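You operate a simulated robot arm through the tools that you are given. There is no shell and no other tool.

You run a simulated robot arm. Do the job below in one go: nothing can be reset, and whatever is moved stays where it is left.

## Task
Put things in order on the hall bench top. At the end: the pink book stands where the grey buffing pad stood; the grey tin stands where the brown paste brush stood; the grey buffing pad stands where the green spent bottle stood; the brown paste brush stands where the pink book stood; the green spent bottle is on the brown narrow board; whatever was shut is shut again. Leave all else as you found it, and nothing knocked over. Set down upright: spent bottle.

The check looks at the end state, three seconds after you hand in, the way a careful person would. Anything else that was tipped, shoved, dropped, spilled or broken makes it a failure.

## Robot
A 6-joint arm with a two-finger parallel gripper, fixed in place. Base frame: the origin is at the foot of the arm, x ahead of it, y to its left, z up; the work surface is at about z = 800. Units: mm, rad, N and s.
With the tool pointing down near the work surface it reaches from about 260 to 680 mm from the base axis. Its first joint turns from -1.152 to 1.152 rad. Payload 2.9 kg.
Tool frame: the origin (TCP) lies between the finger pads and is the grasp point; the fingertips stand 30 mm ahead of it; z points along the fingers, y is the line along which they close. Largest opening 110 mm; finger width 20, thickness 10; the body of the gripper, 48 by 112 mm, starts 55 mm behind the TCP.
Orientation is told as [roll, pitch, yaw] about the base's x, y, z axes, in that order, counted from this pose: with the fingers straight down and closing along the base's y, the tool's x points along the base's -x, its y along +y and its z along -z.

## Interface
- The arm moves only by the tool servo_tool. Its argument "plan" is a list of rows, each a list of 7 numbers: the turn, a rotation vector about the base's x, y, z in rad, then the shift along the base's x, y, z in mm, then the closure, from 0 (fully open) to 1 (shut). In form: [[rx, ry, rz, dx, dy, dz, claw], ...]. A call has 1 to 20 rows; each row shifts and turns the commanded pose from where the row before left it. A row lasts 0.2 s, in which the tool goes at most 50 mm and 0.15 rad; a call with a longer step from one row to the next is refused whole, and so is a gripper value outside its range. Where a pose cannot be reached the arm comes as near as it can. A force on the tool above 40 N (or 10 N above the force at the start of the call, whichever is more), or a blocked arm, ends the call early, and 0.2 s more pass. Each finger travels about 108 mm/s and halts on what it meets, pressing with about 24 N; the grip force reading is that of the motor and also rises with nothing between the fingers. The clock runs only during rows and for 0.2 s after the last one: add rows that do not move to give the fingers time. It gives the time, the measured TCP pose, the force on the tool (base axes), the opening and the grip force at its end, in the units of the frame above (readings bear some noise), with the torque about the TCP (base axes, N m) and any sound that the robot's microphone picked up.
- Cameras (640 x 400 px; columns grow to the right, rows downward): "scene" is fixed at [84.3, 444, 1375.7]; the picture's right is [-0.64, -0.77, 0.00], its down [-0.49, 0.41, -0.77] and it looks along [0.59, -0.49, -0.64] (base axes); focal length 214 px, centre (320, 200). "wrist" rides on the gripper at [72, 17, -103] in the tool frame; the picture's right is [-0.23, 0.97, 0.00], its down [-0.76, -0.18, -0.62] and it looks along [-0.61, -0.14, 0.78] (tool axes); focal length 222 px, centre (320, 200). There is no depth. A picture from a camera that has moved, and an enlarged one, comes with that camera's place and axes in the base frame and with its lens.
- get_image(camera): a new picture of that camera. The clock stands still meanwhile.
- zoom(camera, box): a new picture of the part [left, top, right, bottom] of that camera's present view, enlarged. The clock stands still meanwhile.
- hand_in(): hands the job in; it is judged then, once.

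Places have to be worked out from the pictures, the camera data and where the tool is seen. Open the gripper and draw the arm clear of the work before you hand the job in, unless the task says otherwise.

The tools are called after "Emit:" by a JSON object that holds its "api" and its "payload". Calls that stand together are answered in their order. servo_tool: Moves the arm, as the interface text tells. Its arguments: {"type":"object","properties":{"plan":{"type":"array"}},"required":["plan"]} The other tools are called the same way: get_image (camera) takes a picture; zoom (camera, box) takes an enlarged picture of a part of a camera's view; hand_in () hands the job in.

At the start:

```text
time_s: 0.0
ee_pos: [477.6, -8.4, 1095.3]
tcp_rot: [0.0, 0.0, -0.001]
wrist_force: [-0.4, 0.2, 0.5]
moment: [0.0, 0.01, -0.02]
gripper_width: 110.0
grip_force: 0.1
```

scene: 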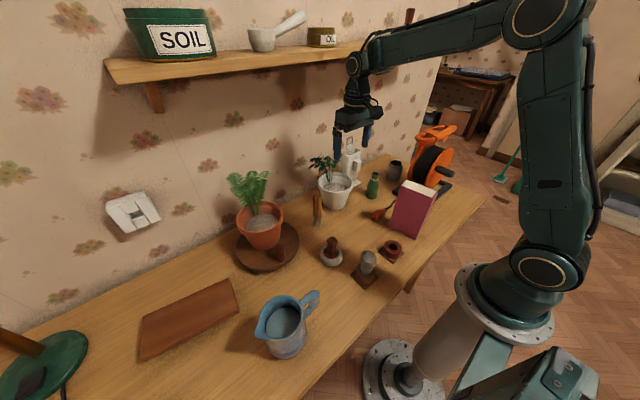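
wrist: 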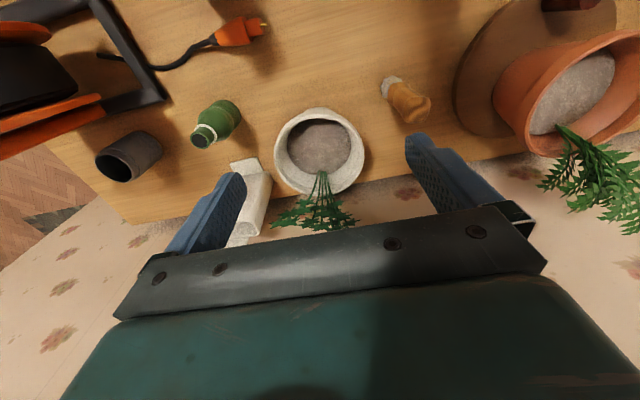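

I'll start by studying the scene in enlarged pictures before moving anything.

Emit:
{"api": "zoom", "payload": {"camera": "scene", "box": [300, 130, 460, 230]}}

Emit:
{"api": "zoom", "payload": {"camera": "scene", "box": [220, 180, 420, 305]}}

Emit:
{"api": "zoom", "payload": {"camera": "scene", "box": [0, 200, 320, 400]}}

Emit:
{"api": "zoom", "payload": {"camera": "wrist", "box": [0, 0, 320, 200]}}

Emit:
{"api": "zoom", "payload": {"camera": "wrist", "box": [320, 0, 640, 200]}}

```text
4.00 times, centred on (380, 180) of scene
camera zoom: at [84.3, 444.0, 1375.7], right [-0.64, -0.77, 0.0], down [-0.49, 0.41, -0.77], along [0.59, -0.49, -0.64], focal length 858 px, centre (80, 280)
```

zoom: 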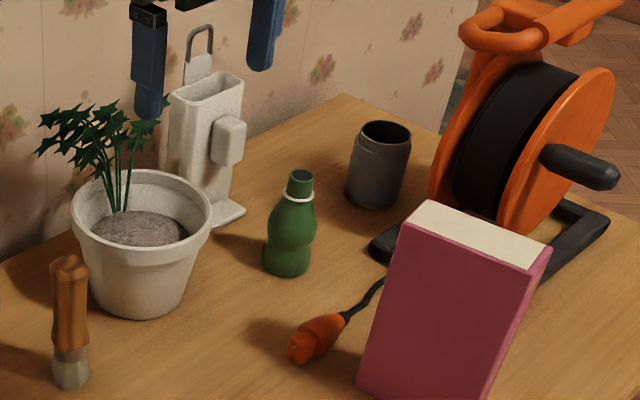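

```text
3.20 times, centred on (320, 242) of scene
camera zoom: at [84.3, 444.0, 1375.7], right [-0.64, -0.77, 0.0], down [-0.49, 0.41, -0.77], along [0.59, -0.49, -0.64], focal length 686 px, centre (320, 64)
```

zoom: 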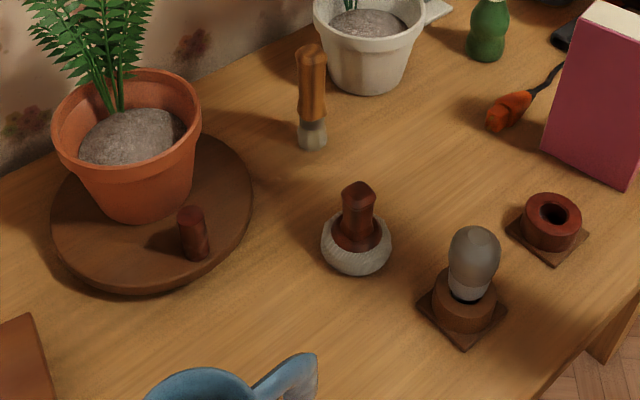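

```text
2.00 times, centred on (160, 300) of scene
camera zoom: at [84.3, 444.0, 1375.7], right [-0.64, -0.77, 0.0], down [-0.49, 0.41, -0.77], along [0.59, -0.49, -0.64], focal length 429 px, centre (640, 0)
```

zoom: 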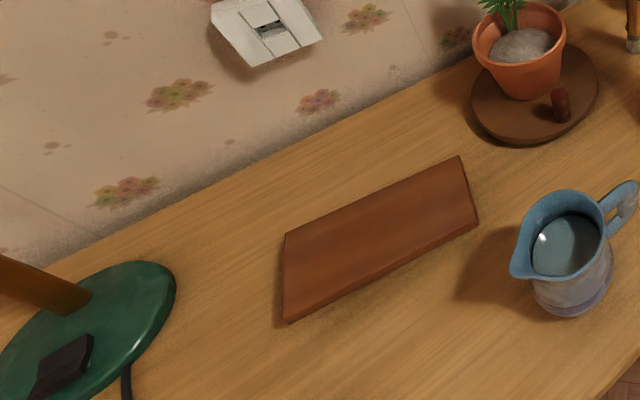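

```text
2.00 times, centred on (160, 100) of wrist
camera zoom: at [404.1, 7.3, 1198.4], right [0.23, 0.97, 0.0], down [0.76, -0.18, 0.62], along [0.61, -0.14, -0.78], focal length 444 px, centre (640, 400)
```

zoom: 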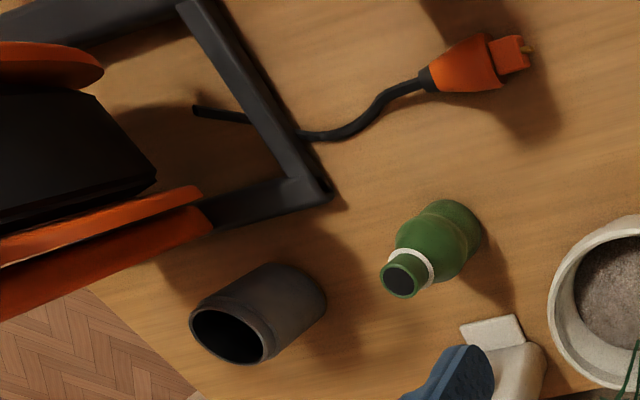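

```text
2.00 times, centred on (480, 100) of wrist
camera zoom: at [404.1, 7.3, 1198.4], right [0.23, 0.97, 0.0], down [0.76, -0.18, 0.62], along [0.61, -0.14, -0.78], focal length 444 px, centre (0, 400)
```

zoom: 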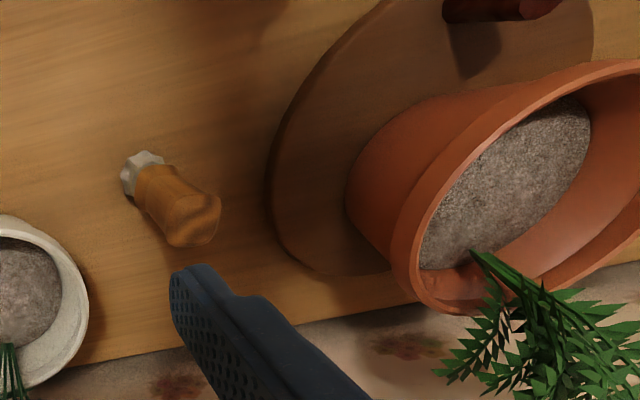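

The overview suggests: bottle near (490,-182), tin near (512,-364), brush near (512,94), pad near (371,159), book near (280,-115), and the board running from about y=440 to 650. I'll zoom closer on the ambiguous items before moving.

Emit:
{"api": "zoom", "payload": {"camera": "scene", "box": [310, 225, 420, 295]}}

Emit:
{"api": "zoom", "payload": {"camera": "scene", "box": [360, 150, 470, 250]}}

Emit:
{"api": "zoom", "payload": {"camera": "scene", "box": [90, 0, 440, 120]}}

Emit:
{"api": "zoom", "payload": {"camera": "scene", "box": [120, 260, 340, 400]}}

```text
5.71 times, centred on (365, 260) of scene
camera zoom: at [84.3, 444.0, 1375.7], right [-0.64, -0.77, 0.0], down [-0.49, 0.41, -0.77], along [0.59, -0.49, -0.64], focal length 1226 px, centre (63, -143)
```

zoom: 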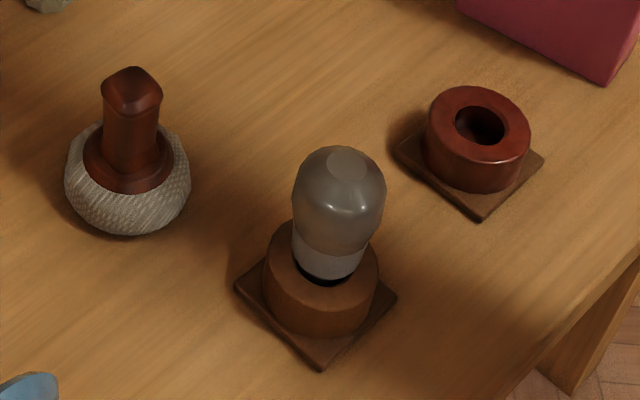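

```text
4.00 times, centred on (415, 200) of scene
camera zoom: at [84.3, 444.0, 1375.7], right [-0.64, -0.77, 0.0], down [-0.49, 0.41, -0.77], along [0.59, -0.49, -0.64], focal length 858 px, centre (-60, 200)
```

zoom: 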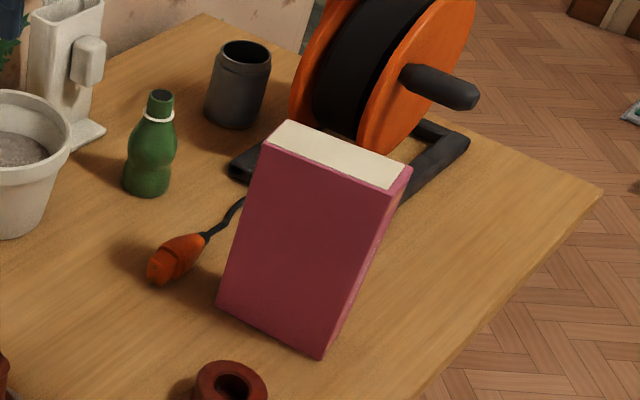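

```text
1.83 times, centred on (265, 60) of scene
camera zoom: at [84.3, 444.0, 1375.7], right [-0.64, -0.77, 0.0], down [-0.49, 0.41, -0.77], along [0.59, -0.49, -0.64], focal length 392 px, centre (421, 456)
```

zoom: 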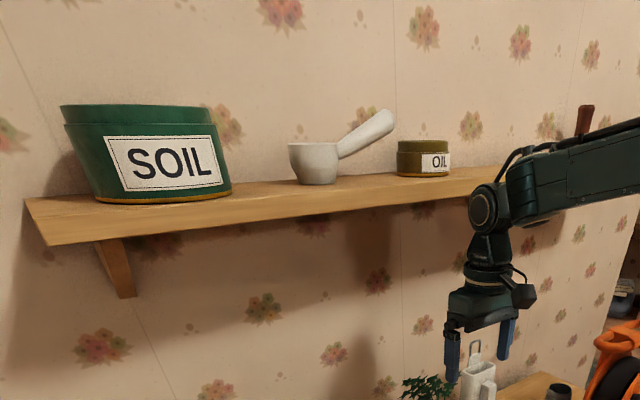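

```text
2.86 times, centred on (230, 330) of scene
camera zoom: at [84.3, 444.0, 1375.7], right [-0.64, -0.77, 0.0], down [-0.49, 0.41, -0.77], along [0.59, -0.49, -0.64], focal length 613 px, centre (577, -171)
```

zoom: 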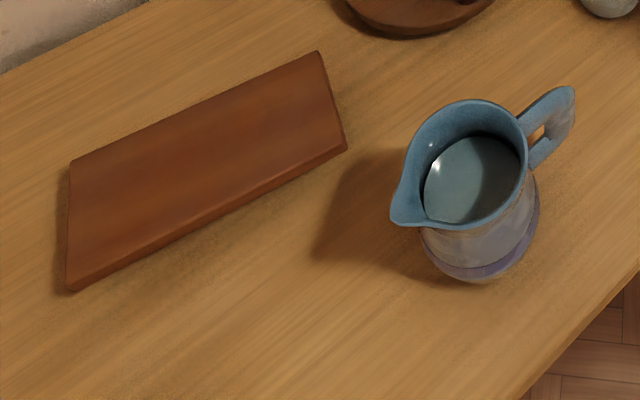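

The grey pear-shaped thing is a bulb in a socket, so the dark open can must be the grey tin; it stands next to the tall cable reel. I'll move sideways at height to look at the bottle, the tin and the reel with the wrist camera.

Emit:
{"api": "servo_tool", "payload": {"plan": [[0, 0, 0, 0, -30, -5, 0], [0, 0, 0, 0, -40, -5, 0], [0, 0, 0, 0, -40, -5, 0], [0, 0, 0, 0, -40, -5, 0], [0, 0, 0, 0, -30, -5, 0], [0, 0, 0, 0, 0, 0, 0]]}}

Emit:
{"api": "get_image", "payload": {"camera": "wrist"}}

Emit:
{"api": "get_image", "payload": {"camera": "scene"}}

```text
time_s: 1.4
ee_pos: [478.1, -192.0, 1070.7]
tcp_rot: [0.0, -0.002, 0.0]
wrist_force: [0.1, -0.6, 0.1]
moment: [0.01, 0.03, -0.02]
gripper_width: 110.0
grip_force: 0.1
```

```text
taken
camera wrist: at [404.3, -173.9, 1173.7], right [0.23, 0.97, 0.0], down [0.76, -0.18, 0.62], along [0.61, -0.14, -0.78], focal length 222 px, centre (320, 200)
```

wrist: 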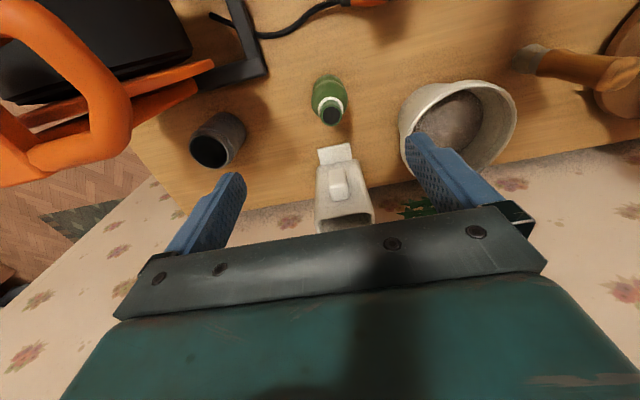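

```text
taken
```

scene: 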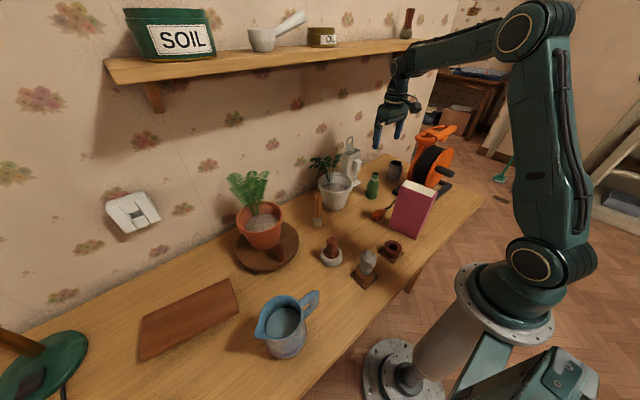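

Emit:
{"api": "zoom", "payload": {"camera": "wrist", "box": [100, 40, 420, 240]}}

Emit:
{"api": "zoom", "payload": {"camera": "wrist", "box": [0, 0, 320, 200]}}

Emit:
{"api": "zoom", "payload": {"camera": "scene", "box": [340, 100, 500, 200]}}

```text
2.00 times, centred on (260, 140) of wrist
camera zoom: at [404.3, -173.9, 1173.7], right [0.23, 0.97, 0.0], down [0.76, -0.18, 0.62], along [0.61, -0.14, -0.78], focal length 444 px, centre (440, 320)
```

zoom: 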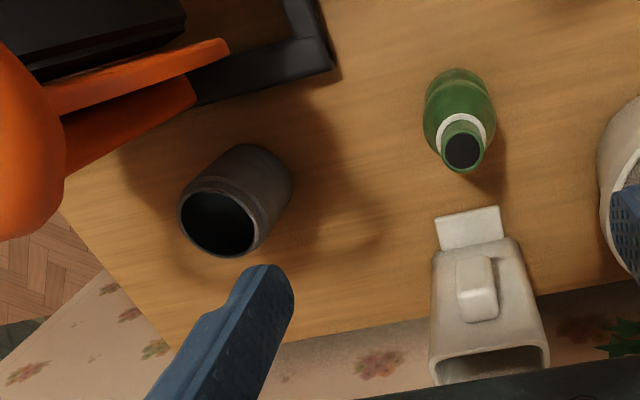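

```text
2.00 times, centred on (160, 100) of wrist
camera zoom: at [404.3, -173.9, 1173.7], right [0.23, 0.97, 0.0], down [0.76, -0.18, 0.62], along [0.61, -0.14, -0.78], focal length 444 px, centre (640, 400)
```

zoom: 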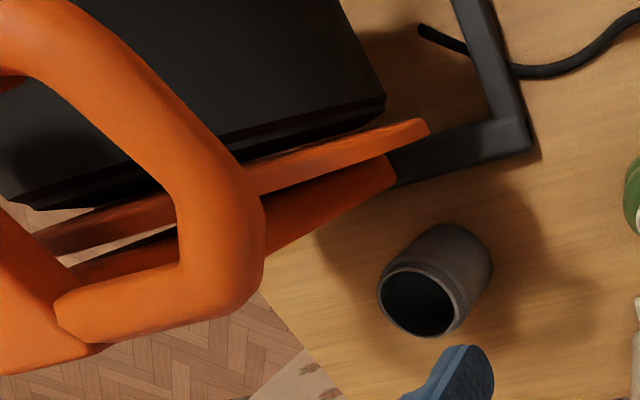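

```text
4.00 times, centred on (420, 150) of scene
camera zoom: at [84.3, 444.0, 1375.7], right [-0.64, -0.77, 0.0], down [-0.49, 0.41, -0.77], along [0.59, -0.49, -0.64], focal length 858 px, centre (-80, 400)
```

zoom: 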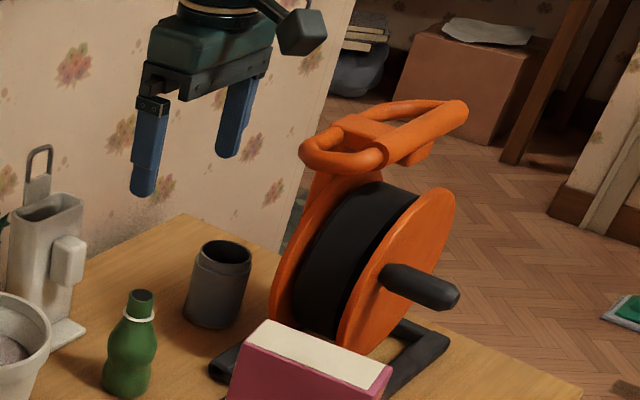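

From both cameras the bottle stands at about (490,-179), with its top near z=912. The tin is at about (511,-362), 75 high, next to the tall reel, so it will need a tilted grasp later. I'll go above the bottle first, as it must move before the others, and check the centring.

Emit:
{"api": "servo_tool", "payload": {"plan": [[0, 0, 0, 6, 6, -20, 0], [0, 0, 0, 6, 7, -35, 0], [0, 0, 0, 0, 0, -40, 0], [0, 0, 0, 0, 0, -10, 0], [0, 0, 0, 0, 0, 0, 0]]}}

Emit:
{"api": "get_image", "payload": {"camera": "wrist"}}

Emit:
{"api": "zoom", "payload": {"camera": "scene", "box": [320, 100, 480, 200]}}

```text
time_s: 2.6
ee_pos: [491.8, -176.3, 966.7]
tcp_rot: [0.0, 0.0, 0.0]
wrist_force: [-0.1, -0.8, -0.2]
moment: [0.01, 0.0, -0.01]
gripper_width: 109.8
grip_force: 0.0
```

```text
taken
camera wrist: at [417.6, -159.0, 1069.0], right [0.23, 0.97, 0.0], down [0.76, -0.18, 0.62], along [0.61, -0.14, -0.78], focal length 222 px, centre (320, 200)
```

wrist: 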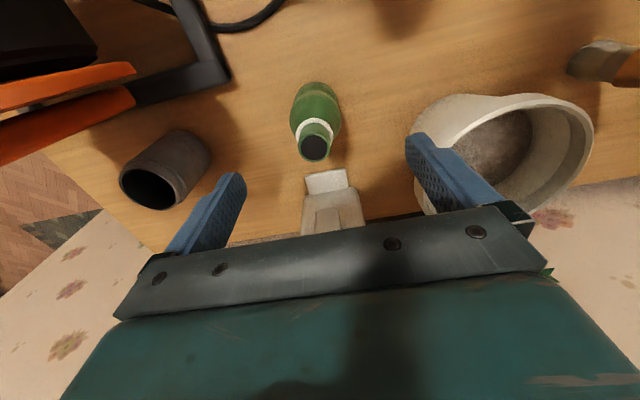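

```text
4.00 times, centred on (400, 150) of scene
camera zoom: at [84.3, 444.0, 1375.7], right [-0.64, -0.77, 0.0], down [-0.49, 0.41, -0.77], along [0.59, -0.49, -0.64], focal length 858 px, centre (0, 400)
```

zoom: 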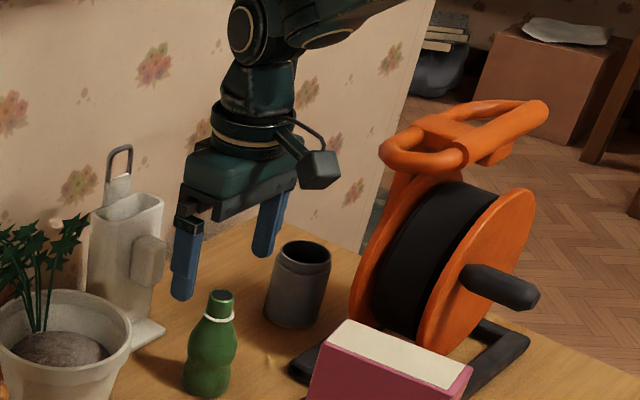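

The bottle's mouth comes out at (490,-181), so the tool needs about 2 mm in x and 4 mm in y. I'll lower around it to z≈868 and then close gently.

Emit:
{"api": "servo_tool", "payload": {"plan": [[0, 0, 0, -2, -4, -20, 0], [0, 0, 0, 0, 0, -40, 0], [0, 0, 0, 0, 0, -38, 0], [0, 0, 0, 0, 0, 0, 0]]}}

Emit:
{"api": "get_image", "payload": {"camera": "wrist"}}

Emit:
{"api": "zoom", "payload": {"camera": "scene", "box": [320, 130, 440, 205]}}

```text
time_s: 3.6
ee_pos: [489.4, -181.0, 867.9]
tcp_rot: [0.0, -0.001, -0.002]
wrist_force: [0.8, 1.0, 0.6]
moment: [0.01, 0.0, -0.04]
gripper_width: 109.7
grip_force: 0.0
```

```text
taken
camera wrist: at [415.1, -163.7, 970.4], right [0.23, 0.97, 0.0], down [0.76, -0.18, 0.62], along [0.61, -0.14, -0.78], focal length 222 px, centre (320, 200)
```

wrist: 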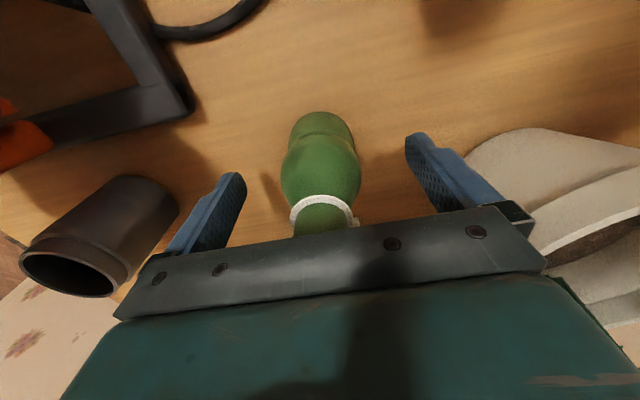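

```text
5.33 times, centred on (380, 168) of scene
camera zoom: at [84.3, 444.0, 1375.7], right [-0.64, -0.77, 0.0], down [-0.49, 0.41, -0.77], along [0.59, -0.49, -0.64], focal length 1144 px, centre (0, 373)
```

zoom: 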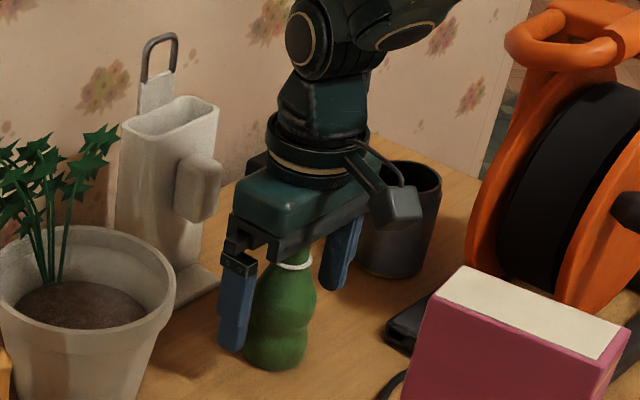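

The bottle sits centred between the fingers with the body clear of its top. I'll close the gripper and wait.

Emit:
{"api": "servo_tool", "payload": {"plan": [[0, 0, 0, 0, 0, 0, 0.4], [0, 0, 0, 0, 0, 0, 0.7], [0, 0, 0, 0, 0, 0, 1], [0, 0, 0, 0, 0, 0, 1], [0, 0, 0, 0, 0, 0, 1]]}}

Emit:
{"api": "get_image", "payload": {"camera": "wrist"}}

```text
time_s: 4.8
ee_pos: [488.3, -180.7, 868.2]
tcp_rot: [-0.001, -0.001, 0.0]
wrist_force: [-1.1, -0.6, 0.2]
moment: [-0.02, 0.0, -0.03]
gripper_width: 47.8
grip_force: 23.8
```

```text
taken
camera wrist: at [415.1, -163.7, 970.7], right [0.23, 0.97, 0.0], down [0.76, -0.18, 0.62], along [0.61, -0.14, -0.78], focal length 222 px, centre (320, 200)
```

wrist: 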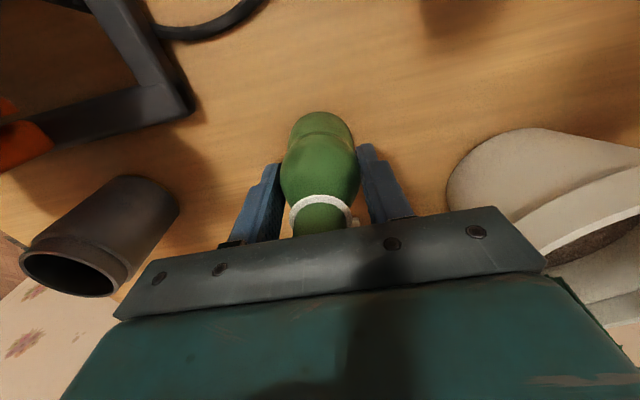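

The grip is good (47.8 mm wide, 24 N), so the bottle's spot is fixed at (489,-180). I'll lift it straight up, then draw back and swing left in front of the plants.

Emit:
{"api": "servo_tool", "payload": {"plan": [[0, 0, 0, 0, 0, 15, 1], [0, 0, 0, 0, 0, 35, 1], [0, 0, 0, 0, 0, 40, 1], [0, 0, 0, -10, 10, 40, 1], [0, 0, 0, -15, 30, 20, 1], [0, 0, 0, -10, 45, 0, 1], [0, 0, 0, -10, 45, 0, 1], [0, 0, 0, -10, 45, 0, 1], [0, 0, 0, -10, 45, 0, 1], [0, 0, 0, -5, 45, 0, 1], [0, 0, 0, -5, 45, 0, 1], [0, 0, 0, -5, 45, 0, 1], [0, 0, 0, 0, 45, 0, 1], [0, 0, 0, 0, 40, 0, 1], [0, 0, 0, 0, 30, 0, 1], [0, 0, 0, 0, 0, 0, 1]]}}

Emit:
{"api": "get_image", "payload": {"camera": "wrist"}}

Emit:
{"api": "get_image", "payload": {"camera": "scene"}}

```text
time_s: 8.2
ee_pos: [408.6, 289.6, 1017.2]
tcp_rot: [0.0, 0.001, 0.002]
wrist_force: [-0.1, -0.1, -0.7]
moment: [0.02, 0.0, 0.0]
gripper_width: 47.6
grip_force: 24.0
```

```text
taken
camera wrist: at [334.7, 305.1, 1120.6], right [0.23, 0.97, 0.0], down [0.76, -0.18, 0.62], along [0.61, -0.14, -0.78], focal length 222 px, centre (320, 200)
```

wrist: 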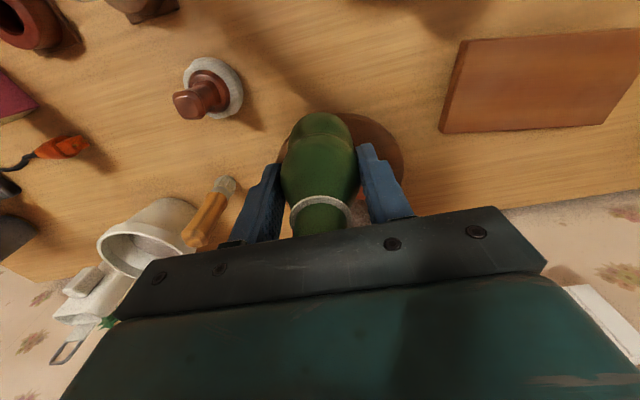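

```text
taken
```

scene: 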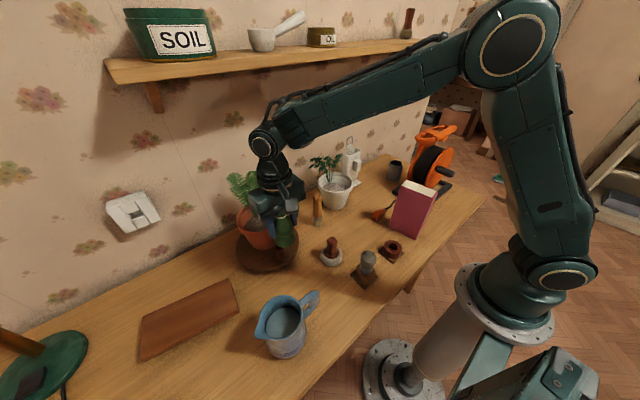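

The bottle is held steady. The board's near end runs from about (387,459) to (490,446) at z≈815, so I'll aim for (443,486), well inside it and within reach. I'll move there at height and check.

Emit:
{"api": "servo_tool", "payload": {"plan": [[0, 0, 0, 2, 30, 0, 1], [0, 0, 0, 6, 40, -5, 1], [0, 0, 0, 8, 45, -15, 1], [0, 0, 0, 9, 45, -20, 1], [0, 0, 0, 9, 36, -20, 1], [0, 0, 0, 0, 0, 0, 1]]}}

Emit:
{"api": "get_image", "payload": {"camera": "wrist"}}

Emit:
{"api": "zoom", "payload": {"camera": "scene", "box": [100, 150, 340, 300]}}

```text
time_s: 9.6
ee_pos: [444.6, 487.9, 958.4]
tcp_rot: [0.001, 0.001, -0.001]
wrist_force: [-0.8, -0.1, -1.4]
moment: [0.0, -0.03, -0.02]
gripper_width: 47.7
grip_force: 23.9
```

```text
taken
camera wrist: at [369.6, 504.9, 1062.7], right [0.23, 0.97, 0.0], down [0.76, -0.18, 0.62], along [0.61, -0.14, -0.78], focal length 222 px, centre (320, 200)
```

wrist: 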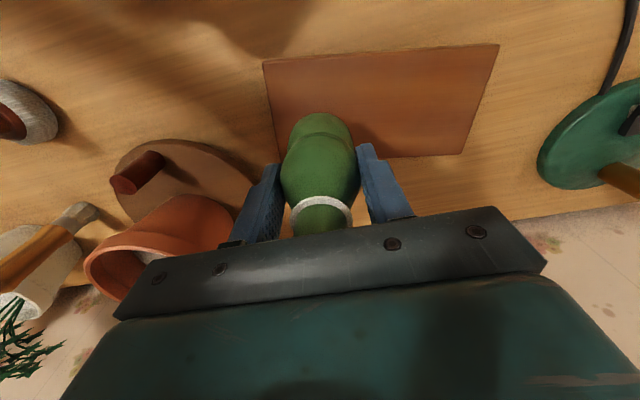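

```text
2.67 times, centred on (220, 225) of scene
camera zoom: at [84.3, 444.0, 1375.7], right [-0.64, -0.77, 0.0], down [-0.49, 0.41, -0.77], along [0.59, -0.49, -0.64], focal length 572 px, centre (587, 133)
```

zoom: 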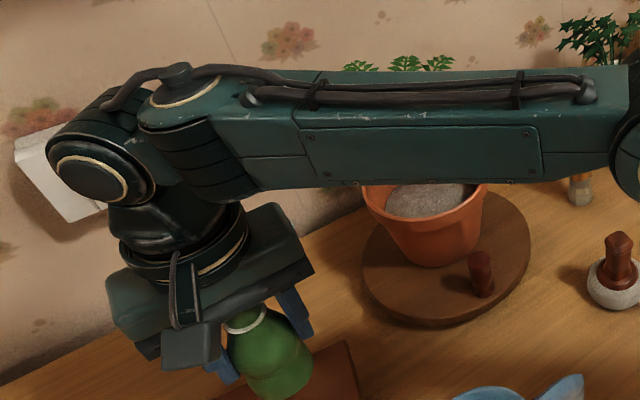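

The bottle hangs about 50 mm inside the board's near end and is centred across its width. I'll lower it to just above the board.

Emit:
{"api": "servo_tool", "payload": {"plan": [[0, 0, 0, 2, 0, -25, 1], [0, 0, 0, 0, 0, -30, 1], [0, 0, 0, 0, 0, -10, 1], [0, 0, 0, 0, 0, 0, 1]]}}

Emit:
{"api": "zoom", "payload": {"camera": "scene", "box": [130, 230, 290, 330]}}

```text
time_s: 10.6
ee_pos: [445.9, 488.3, 900.0]
tcp_rot: [0.011, -0.009, 0.0]
wrist_force: [1.2, 0.3, 38.6]
moment: [-0.16, -0.01, 0.02]
gripper_width: 46.8
grip_force: 23.8
```

```text
4.00 times, centred on (210, 280) of scene
camera zoom: at [83.8, 443.4, 1376.0], right [-0.64, -0.77, 0.0], down [-0.49, 0.41, -0.77], along [0.59, -0.49, -0.64], focal length 858 px, centre (760, -120)
```

zoom: 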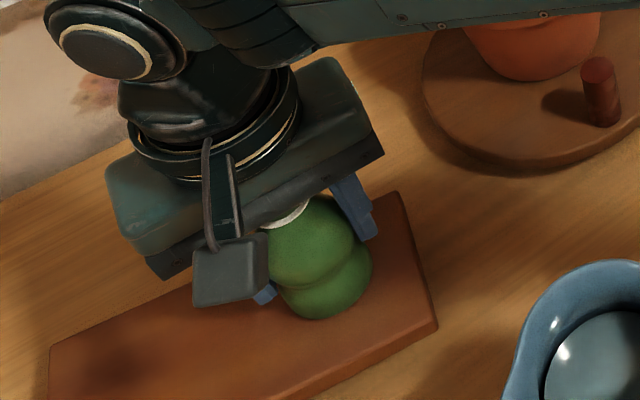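

Contact came early: 38.6 N upward at z=900, so the board is thicker than I judged. I'll ease up a few mm at once to take the load off.

Emit:
{"api": "servo_tool", "payload": {"plan": [[0, 0, 0, 0, 0, 5, 1], [0, 0, 0, 0, 0, 0, 1]]}}

Emit:
{"api": "get_image", "payload": {"camera": "wrist"}}

Emit:
{"api": "get_image", "payload": {"camera": "scene"}}

```text
time_s: 11.2
ee_pos: [444.2, 488.5, 899.8]
tcp_rot: [0.006, -0.007, 0.001]
wrist_force: [5.4, 5.6, 20.4]
moment: [0.41, -0.56, 0.07]
gripper_width: 46.4
grip_force: 24.5
```

```text
taken
camera wrist: at [370.2, 503.5, 1003.3], right [0.23, 0.97, 0.01], down [0.76, -0.18, 0.63], along [0.61, -0.14, -0.78], focal length 222 px, centre (320, 200)
```

wrist: 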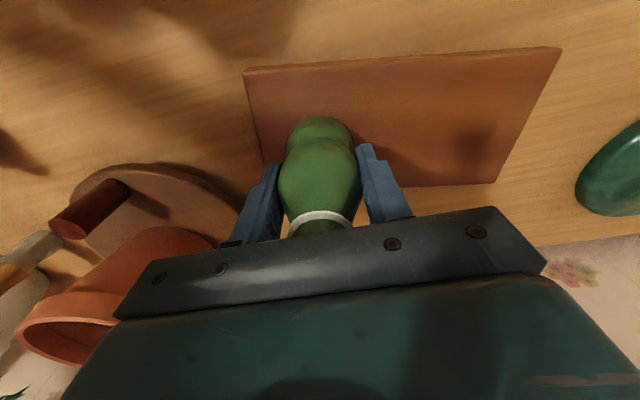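

```text
taken
```

scene: 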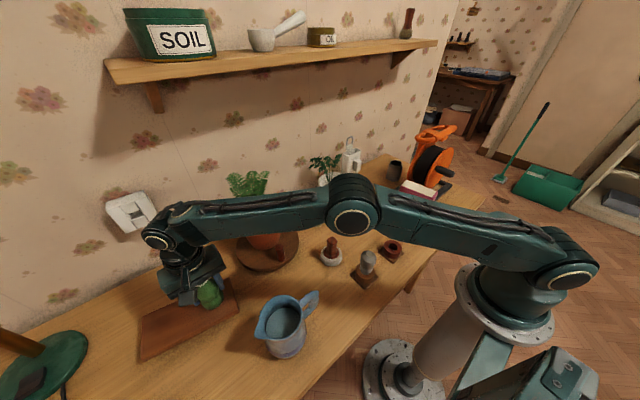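

By triangulating, the board top is at z≈832, and the bottle rests about 50 mm in from its near end, mid-width. Some load remains (20 N), so I'll rise in small steps until it fades.

Emit:
{"api": "servo_tool", "payload": {"plan": [[0, 0, 0, 0, 0, 2, 1], [0, 0, 0, 0, 0, 0, 1]]}}

Emit:
{"api": "zoom", "payload": {"camera": "scene", "box": [130, 230, 290, 330]}}

```text
time_s: 11.8
ee_pos: [443.7, 486.3, 900.9]
tcp_rot: [0.002, -0.003, 0.002]
wrist_force: [2.4, 5.1, 15.8]
moment: [0.36, -0.39, 0.07]
gripper_width: 46.9
grip_force: 24.0
```

```text
4.00 times, centred on (210, 280) of scene
camera zoom: at [84.1, 443.9, 1375.8], right [-0.64, -0.77, 0.0], down [-0.49, 0.41, -0.77], along [0.59, -0.49, -0.64], focal length 858 px, centre (760, -120)
```

zoom: 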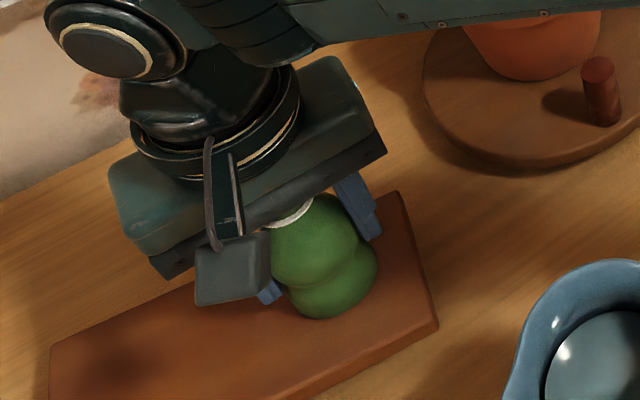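

The bottle looks upright on the board. I'll keep easing up until the contact force nearly vanishes.

Emit:
{"api": "servo_tool", "payload": {"plan": [[0, 0, 0, 0, 0, 1.5, 1], [0, 0, 0, 0, 0, 0, 1], [0, 0, 0, 0, 0, 0, 1]]}}

```text
time_s: 12.6
ee_pos: [444.2, 486.1, 900.0]
tcp_rot: [-0.001, -0.001, -0.001]
wrist_force: [-0.7, 4.3, 12.4]
moment: [0.25, -0.25, 0.07]
gripper_width: 46.3
grip_force: 24.1
```

Emit:
{"api": "servo_tool", "payload": {"plan": [[0, 0, 0, 0, 0, 2, 1], [0, 0, 0, 0, 0, 0, 1], [0, 0, 0, 0, 0, 0, 1]]}}

```text
time_s: 13.4
ee_pos: [443.8, 485.3, 899.8]
tcp_rot: [-0.003, 0.002, 0.001]
wrist_force: [-0.6, 0.1, -1.4]
moment: [0.02, 0.04, 0.0]
gripper_width: 46.8
grip_force: 23.9
```

The load is gone, so the bottle is just resting on the board. I'll open the fingers and check before rising.

Emit:
{"api": "servo_tool", "payload": {"plan": [[0, 0, 0, 0, 0, -0.5, 1], [0, 0, 0, 0, 0, 0, 0.5], [0, 0, 0, 0, 0, 0, 0.2], [0, 0, 0, 0, 0, 0, 0], [0, 0, 0, 0, 0, 0, 0]]}}

Emit:
{"api": "get_image", "payload": {"camera": "wrist"}}

Emit:
{"api": "zoom", "payload": {"camera": "scene", "box": [130, 230, 290, 330]}}

```text
time_s: 14.6
ee_pos: [443.8, 485.8, 902.2]
tcp_rot: [0.001, 0.0, -0.001]
wrist_force: [-0.6, -0.4, 0.2]
moment: [-0.02, 0.0, 0.0]
gripper_width: 110.2
grip_force: 0.1
```

```text
taken
camera wrist: at [369.9, 502.5, 1005.1], right [0.23, 0.97, 0.0], down [0.76, -0.18, 0.62], along [0.61, -0.14, -0.78], focal length 222 px, centre (320, 200)
```

wrist: 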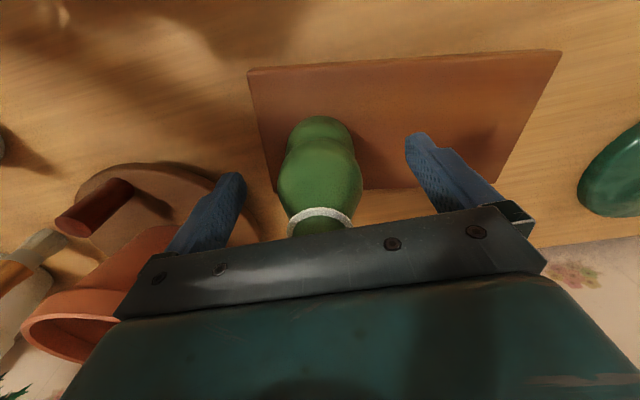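

```text
4.00 times, centred on (210, 280) of scene
camera zoom: at [84.3, 444.0, 1375.7], right [-0.64, -0.77, 0.0], down [-0.49, 0.41, -0.77], along [0.59, -0.49, -0.64], focal length 858 px, centre (760, -120)
```

zoom: 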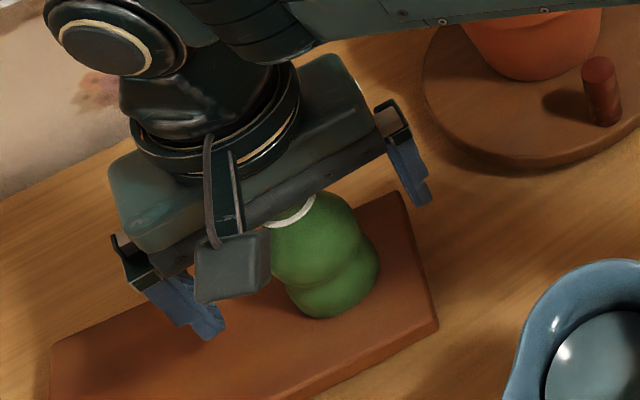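

The bottle stands free and the force is zero. I'll rise straight up clear of it.

Emit:
{"api": "servo_tool", "payload": {"plan": [[0, 0, 0, 0, 0, 15, 0], [0, 0, 0, 0, 0, 35, 0], [0, 0, 0, 0, 0, 40, 0], [0, 0, 0, -10, -10, 30, 0], [0, 0, 0, -15, -20, 0, 0], [0, 0, 0, 0, 0, 0, 0]]}}

Emit:
{"api": "get_image", "payload": {"camera": "wrist"}}

Emit:
{"api": "zoom", "payload": {"camera": "scene", "box": [120, 230, 300, 342]}}

```text
time_s: 16.0
ee_pos: [419.5, 455.0, 1021.0]
tcp_rot: [0.001, 0.001, 0.004]
wrist_force: [-1.1, 0.9, 0.5]
moment: [-0.01, 0.02, 0.0]
gripper_width: 110.0
grip_force: 0.1
```

```text
taken
camera wrist: at [344.8, 471.3, 1125.1], right [0.23, 0.97, 0.0], down [0.76, -0.18, 0.62], along [0.61, -0.14, -0.78], focal length 222 px, centre (320, 200)
```

wrist: 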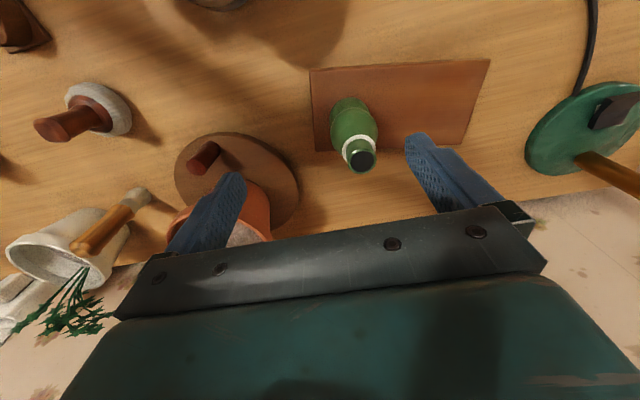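

```text
3.56 times, centred on (210, 286) of scene
camera zoom: at [84.3, 444.0, 1375.7], right [-0.64, -0.77, 0.0], down [-0.49, 0.41, -0.77], along [0.59, -0.49, -0.64], focal length 763 px, centre (711, -106)
```

zoom: 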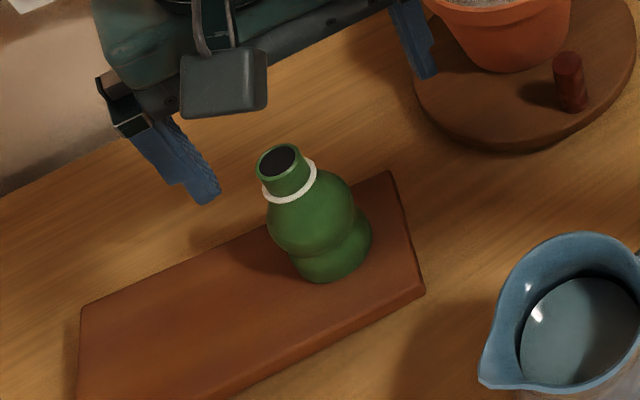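

The bottle stands upright on the board. Next is the buffing pad at about (368,160); I'll go above it and look.

Emit:
{"api": "servo_tool", "payload": {"plan": [[0, 0, 0, -5, -30, 0, 0], [0, 0, 0, -8, -45, 0, 0], [0, 0, 0, -8, -45, 0, 0], [0, 0, 0, -8, -45, 0, 0], [0, 0, 0, -8, -45, -5, 0], [0, 0, 0, -7, -45, -5, 0], [0, 0, 0, -6, -40, -10, 0], [0, 0, 0, 0, 0, 0, 0]]}}

Emit:
{"api": "get_image", "payload": {"camera": "wrist"}}

Emit:
{"api": "zoom", "payload": {"camera": "scene", "box": [260, 180, 420, 280]}}

```text
time_s: 17.8
ee_pos: [370.2, 159.4, 1001.5]
tcp_rot: [0.001, 0.002, 0.0]
wrist_force: [0.1, 0.3, -1.3]
moment: [-0.01, 0.04, 0.0]
gripper_width: 110.0
grip_force: 0.0
```

```text
taken
camera wrist: at [297.3, 175.8, 1105.6], right [0.23, 0.97, 0.0], down [0.76, -0.18, 0.62], along [0.61, -0.14, -0.78], focal length 222 px, centre (320, 200)
```

wrist: 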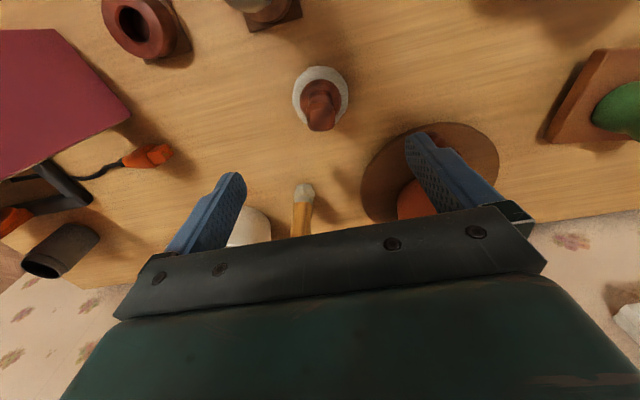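

```text
4.00 times, centred on (340, 230) of scene
camera zoom: at [84.3, 444.0, 1375.7], right [-0.64, -0.77, 0.0], down [-0.49, 0.41, -0.77], along [0.59, -0.49, -0.64], focal length 858 px, centre (240, 80)
```

zoom: 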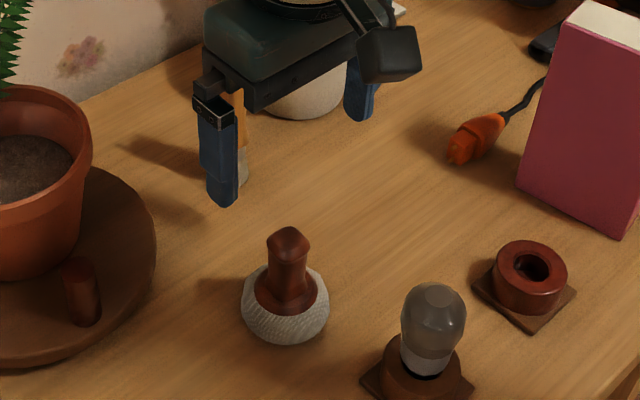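

Emit:
{"api": "zoom", "payload": {"camera": "wrist", "box": [240, 40, 400, 140]}}

Emit:
{"api": "zoom", "payload": {"camera": "wrist", "box": [0, 0, 320, 200]}}

```text
4.00 times, centred on (320, 90) of wrist
camera zoom: at [297.3, 175.8, 1105.6], right [0.23, 0.97, 0.0], down [0.76, -0.18, 0.62], along [0.61, -0.14, -0.78], focal length 888 px, centre (320, 640)
```

zoom: 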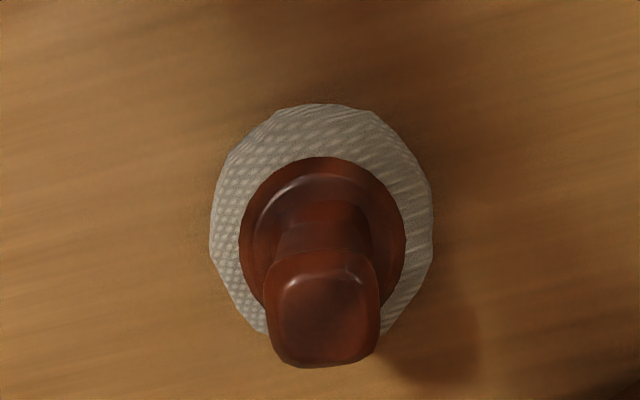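

```text
2.00 times, centred on (160, 100) of wrist
camera zoom: at [297.3, 175.8, 1105.6], right [0.23, 0.97, 0.0], down [0.76, -0.18, 0.62], along [0.61, -0.14, -0.78], focal length 444 px, centre (640, 400)
```

zoom: 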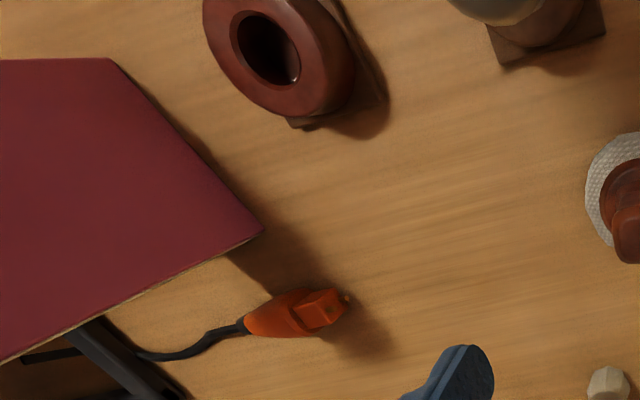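

The pad's centre comes out at about (367,160), radius 34, with the handle top near z=890. I'll lower over the handle to z≈872 and check.

Emit:
{"api": "servo_tool", "payload": {"plan": [[0, 0, 0, -3, 0.5, -30, 0], [0, 0, 0, 0, 0, -40, 0], [0, 0, 0, 0, 0, -40, 0], [0, 0, 0, 0, 0, -18, 0.3], [0, 0, 0, 0, 0, 0, 0.4], [0, 0, 0, 0, 0, 0, 0.4]]}}

Emit:
{"api": "get_image", "payload": {"camera": "wrist"}}

Emit:
{"api": "zoom", "payload": {"camera": "scene", "box": [260, 190, 420, 290]}}

```text
time_s: 19.2
ee_pos: [367.2, 158.8, 874.6]
tcp_rot: [0.001, 0.0, -0.002]
wrist_force: [-0.3, -0.2, 0.7]
moment: [0.01, 0.05, -0.03]
gripper_width: 66.0
grip_force: 0.1
```

```text
taken
camera wrist: at [293.9, 175.2, 978.0], right [0.23, 0.97, 0.0], down [0.76, -0.18, 0.62], along [0.61, -0.14, -0.78], focal length 222 px, centre (320, 200)
```

wrist: 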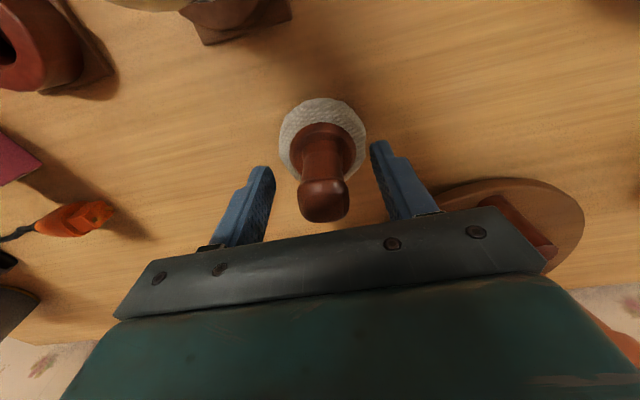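

```text
4.00 times, centred on (340, 240) of scene
camera zoom: at [84.3, 444.0, 1375.7], right [-0.64, -0.77, 0.0], down [-0.49, 0.41, -0.77], along [0.59, -0.49, -0.64], focal length 858 px, centre (240, 40)
```

zoom: 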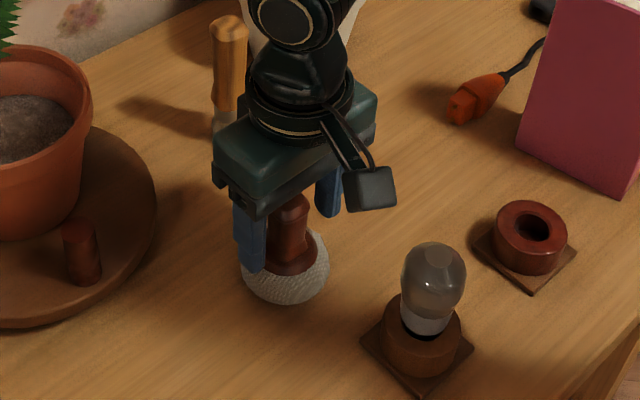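

The handle is centred between the fingers (centre near (366.5,160)), and the tips are above the pad's flange. Closing now.

Emit:
{"api": "servo_tool", "payload": {"plan": [[0, 0, 0, 0, 0.5, 0, 0.6], [0, 0, 0, 0, 0, 0, 0.8], [0, 0, 0, 0, 0, 0, 1], [0, 0, 0, 0, 0, 0, 1], [0, 0, 0, 0, 0, 0, 1]]}}

Emit:
{"api": "get_image", "payload": {"camera": "wrist"}}

```text
time_s: 20.4
ee_pos: [366.6, 160.6, 875.0]
tcp_rot: [-0.001, -0.002, 0.001]
wrist_force: [0.8, 0.7, 2.2]
moment: [0.03, -0.09, 0.02]
gripper_width: 25.5
grip_force: 24.3
```

```text
taken
camera wrist: at [293.4, 176.4, 978.0], right [0.23, 0.97, 0.0], down [0.76, -0.18, 0.62], along [0.61, -0.14, -0.78], focal length 222 px, centre (320, 200)
```

wrist: 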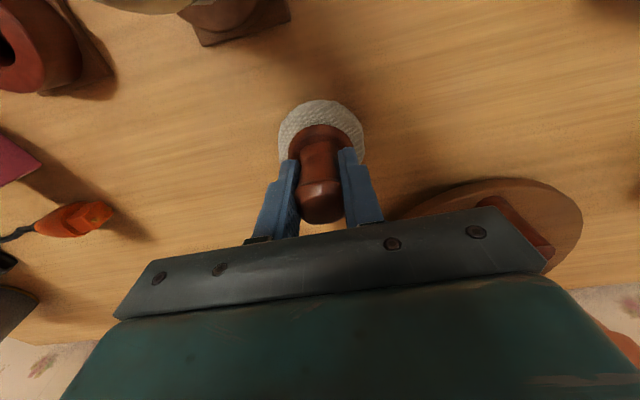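

Gripped at 25.5 mm; the pad's spot is (366.5,160). I'll lift it and carry it between the book and the white pot to the bottle's old spot (489,-180).

Emit:
{"api": "servo_tool", "payload": {"plan": [[0, 0, 0, 0, 0, 12, 1], [0, 0, 0, 0, 0, 35, 1], [0, 0, 0, 0, 0, 40, 1], [0, 0, 0, 5, -20, 28, 1], [0, 0, 0, 12, -40, 0, 1], [0, 0, 0, 12, -45, 0, 1], [0, 0, 0, 12, -45, 0, 1], [0, 0, 0, 12, -45, 0, 1], [0, 0, 0, 5, -45, 0, 1], [0, 0, 0, 15, -40, 0, 1], [0, 0, 0, 25, -35, 0, 1], [0, 0, 0, 24, -25, 0, 1], [0, 0, 0, 0, 0, 0, 1]]}}

Emit:
{"api": "get_image", "payload": {"camera": "wrist"}}

Emit:
{"api": "get_image", "payload": {"camera": "scene"}}

```text
time_s: 23.2
ee_pos: [486.1, -178.7, 986.3]
tcp_rot: [0.0, 0.001, 0.0]
wrist_force: [0.0, -0.4, -1.1]
moment: [-0.01, 0.03, 0.01]
gripper_width: 25.2
grip_force: 24.3
```

```text
taken
camera wrist: at [413.1, -162.8, 1089.8], right [0.23, 0.97, 0.0], down [0.76, -0.18, 0.62], along [0.61, -0.14, -0.78], focal length 222 px, centre (320, 200)
```

wrist: 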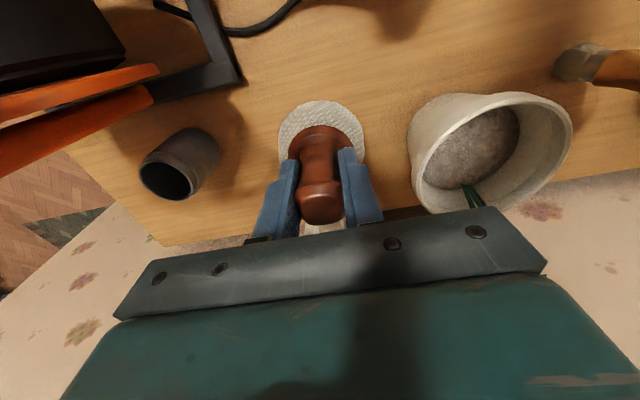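

```text
taken
```

scene: 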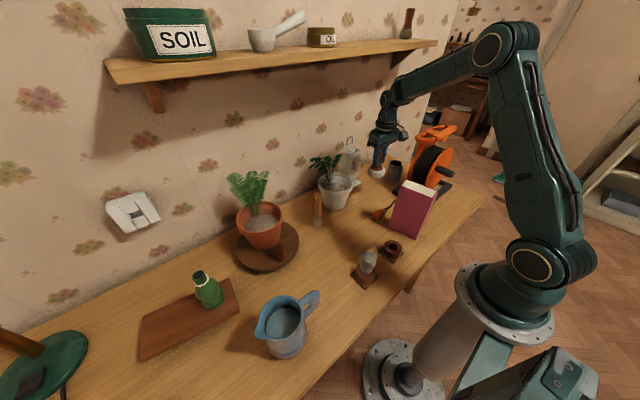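

The pad is above the bottle's old spot with nothing in the way. I'll lower it to a few mm above the table.

Emit:
{"api": "servo_tool", "payload": {"plan": [[0, 0, 0, 2.5, -1.5, -25, 1], [0, 0, 0, 0, 0, -40, 1], [0, 0, 0, 0, 0, -32, 1], [0, 0, 0, 0, 0, -8, 1], [0, 0, 0, 0, 0, 0, 1]]}}

```text
time_s: 24.4
ee_pos: [490.4, -179.8, 883.8]
tcp_rot: [-0.001, 0.002, 0.001]
wrist_force: [0.1, 0.5, -0.1]
moment: [-0.01, -0.03, 0.02]
gripper_width: 25.4
grip_force: 24.0
```

Emit:
{"api": "servo_tool", "payload": {"plan": [[0, 0, 0, 0, 0, -2.5, 1], [0, 0, 0, 0, 0, -2.5, 1], [0, 0, 0, 0, 0, 0, 1]]}}

```text
time_s: 25.2
ee_pos: [491.1, -180.5, 879.4]
tcp_rot: [-0.001, 0.0, 0.0]
wrist_force: [0.6, 0.4, -0.2]
moment: [-0.02, -0.01, -0.01]
gripper_width: 25.3
grip_force: 24.4
```

No contact yet at z≈879, so I'll continue down in small steps.

Emit:
{"api": "servo_tool", "payload": {"plan": [[0, 0, 0, -1, 0, -1.5, 1], [0, 0, 0, 0, 0, -1.5, 1], [0, 0, 0, 0, 0, 0, 1]]}}

```text
time_s: 26.0
ee_pos: [489.9, -179.6, 875.9]
tcp_rot: [0.0, -0.001, -0.001]
wrist_force: [-0.6, -0.1, -1.2]
moment: [0.01, 0.0, -0.04]
gripper_width: 25.3
grip_force: 24.1
```

Emit:
{"api": "servo_tool", "payload": {"plan": [[0, 0, 0, 0, 0, -1.5, 1], [0, 0, 0, 0, 0, 0, 1], [0, 0, 0, 0, 0, 0, 1]]}}

Emit:
{"api": "zoom", "payload": {"camera": "scene", "box": [320, 150, 440, 225]}}

```text
time_s: 26.8
ee_pos: [489.1, -179.5, 876.0]
tcp_rot: [-0.001, -0.002, -0.001]
wrist_force: [-0.5, 0.2, 1.6]
moment: [0.03, -0.04, -0.01]
gripper_width: 25.3
grip_force: 23.6
```

```text
5.33 times, centred on (380, 188) of scene
camera zoom: at [84.3, 444.0, 1375.7], right [-0.64, -0.77, 0.0], down [-0.49, 0.41, -0.77], along [0.59, -0.49, -0.64], focal length 1144 px, centre (0, 267)
```

zoom: 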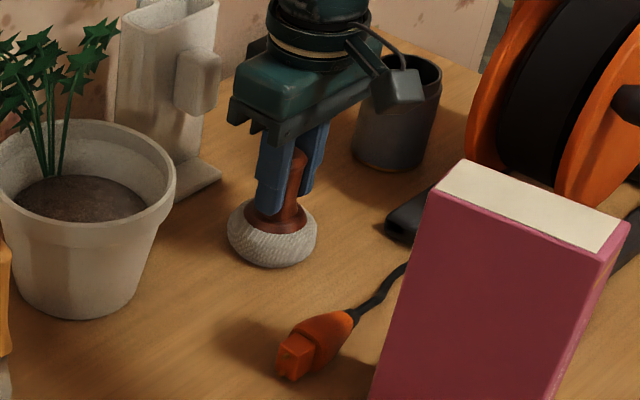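

The force has just turned positive (+1.6 N), so the pad is touching the table. I'll go one more mm down and release.

Emit:
{"api": "servo_tool", "payload": {"plan": [[0, 0, 0, 0, 0, -0.8, 1], [0, 0, 0, 0, 0, 0, 1], [0, 0, 0, 0, 0, 0, 0.7], [0, 0, 0, 0, 0, 0, 0.5], [0, 0, 0, 0, 0, 0, 0.4], [0, 0, 0, 0, 0, 0, 0.4]]}}

Emit:
{"api": "get_image", "payload": {"camera": "wrist"}}

```text
time_s: 28.2
ee_pos: [488.4, -179.9, 874.5]
tcp_rot: [0.002, 0.0, 0.001]
wrist_force: [0.7, -0.3, -0.6]
moment: [0.01, 0.0, -0.02]
gripper_width: 66.0
grip_force: 0.0
```

```text
taken
camera wrist: at [415.6, -163.1, 977.0], right [0.23, 0.97, 0.0], down [0.76, -0.18, 0.62], along [0.61, -0.14, -0.78], focal length 222 px, centre (320, 200)
```

wrist: 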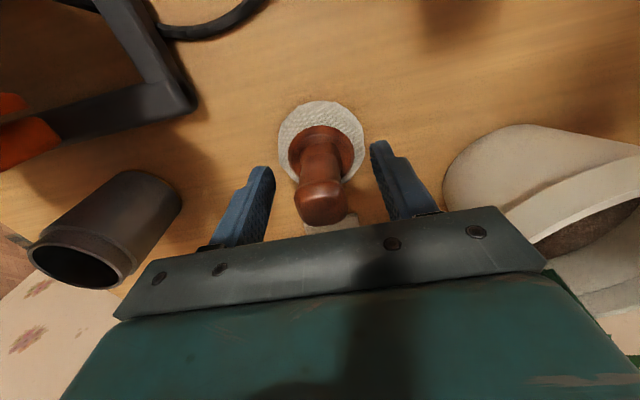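

The pad stands at (489,-180). I'll rise straight up to about z=1090 and move over toward the book for a look.

Emit:
{"api": "servo_tool", "payload": {"plan": [[0, 0, 0, 0, 0, 15, 0.4], [0, 0, 0, 0, 0, 40, 0.4], [0, 0, 0, 0, 0, 45, 0.3], [0, 0, 0, 0, 0, 45, 0], [0, 0, 0, -10, 5, 45, 0], [0, 0, 0, -30, 10, 25, 0], [0, 0, 0, -40, 10, 0, 0], [0, 0, 0, -40, 10, 0, 0], [0, 0, 0, -40, 10, 0, 0], [0, 0, 0, -10, 6, 0, 0], [0, 0, 0, 0, 0, 0, 0]]}}

Emit:
{"api": "get_image", "payload": {"camera": "wrist"}}

Emit:
{"api": "zoom", "payload": {"camera": "scene", "box": [340, 120, 500, 220]}}

```text
time_s: 30.6
ee_pos: [317.2, -128.5, 1088.7]
tcp_rot: [-0.001, 0.0, 0.0]
wrist_force: [0.4, 0.0, -0.5]
moment: [0.01, 0.02, 0.02]
gripper_width: 110.1
grip_force: 0.0
```

```text
taken
camera wrist: at [244.1, -111.8, 1192.0], right [0.23, 0.97, 0.0], down [0.76, -0.18, 0.62], along [0.61, -0.14, -0.78], focal length 222 px, centre (320, 200)
```

wrist: 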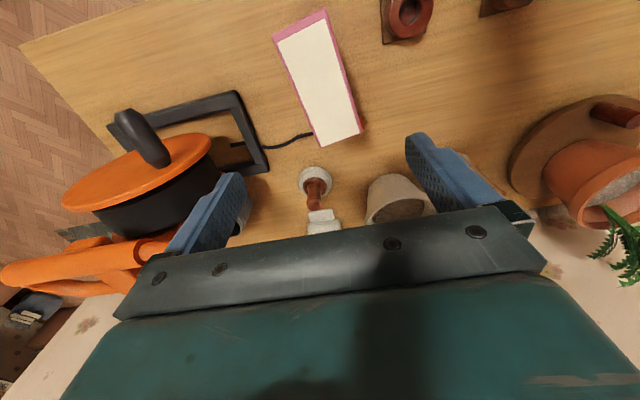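

```text
4.00 times, centred on (420, 170) of scene
camera zoom: at [84.3, 444.0, 1375.7], right [-0.64, -0.77, 0.0], down [-0.49, 0.41, -0.77], along [0.59, -0.49, -0.64], focal length 858 px, centre (-80, 320)
```

zoom: 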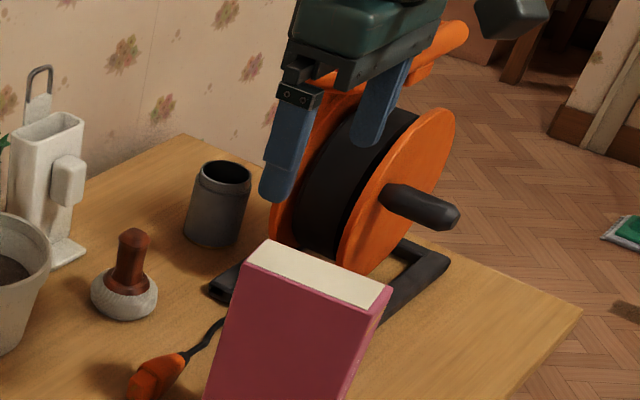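

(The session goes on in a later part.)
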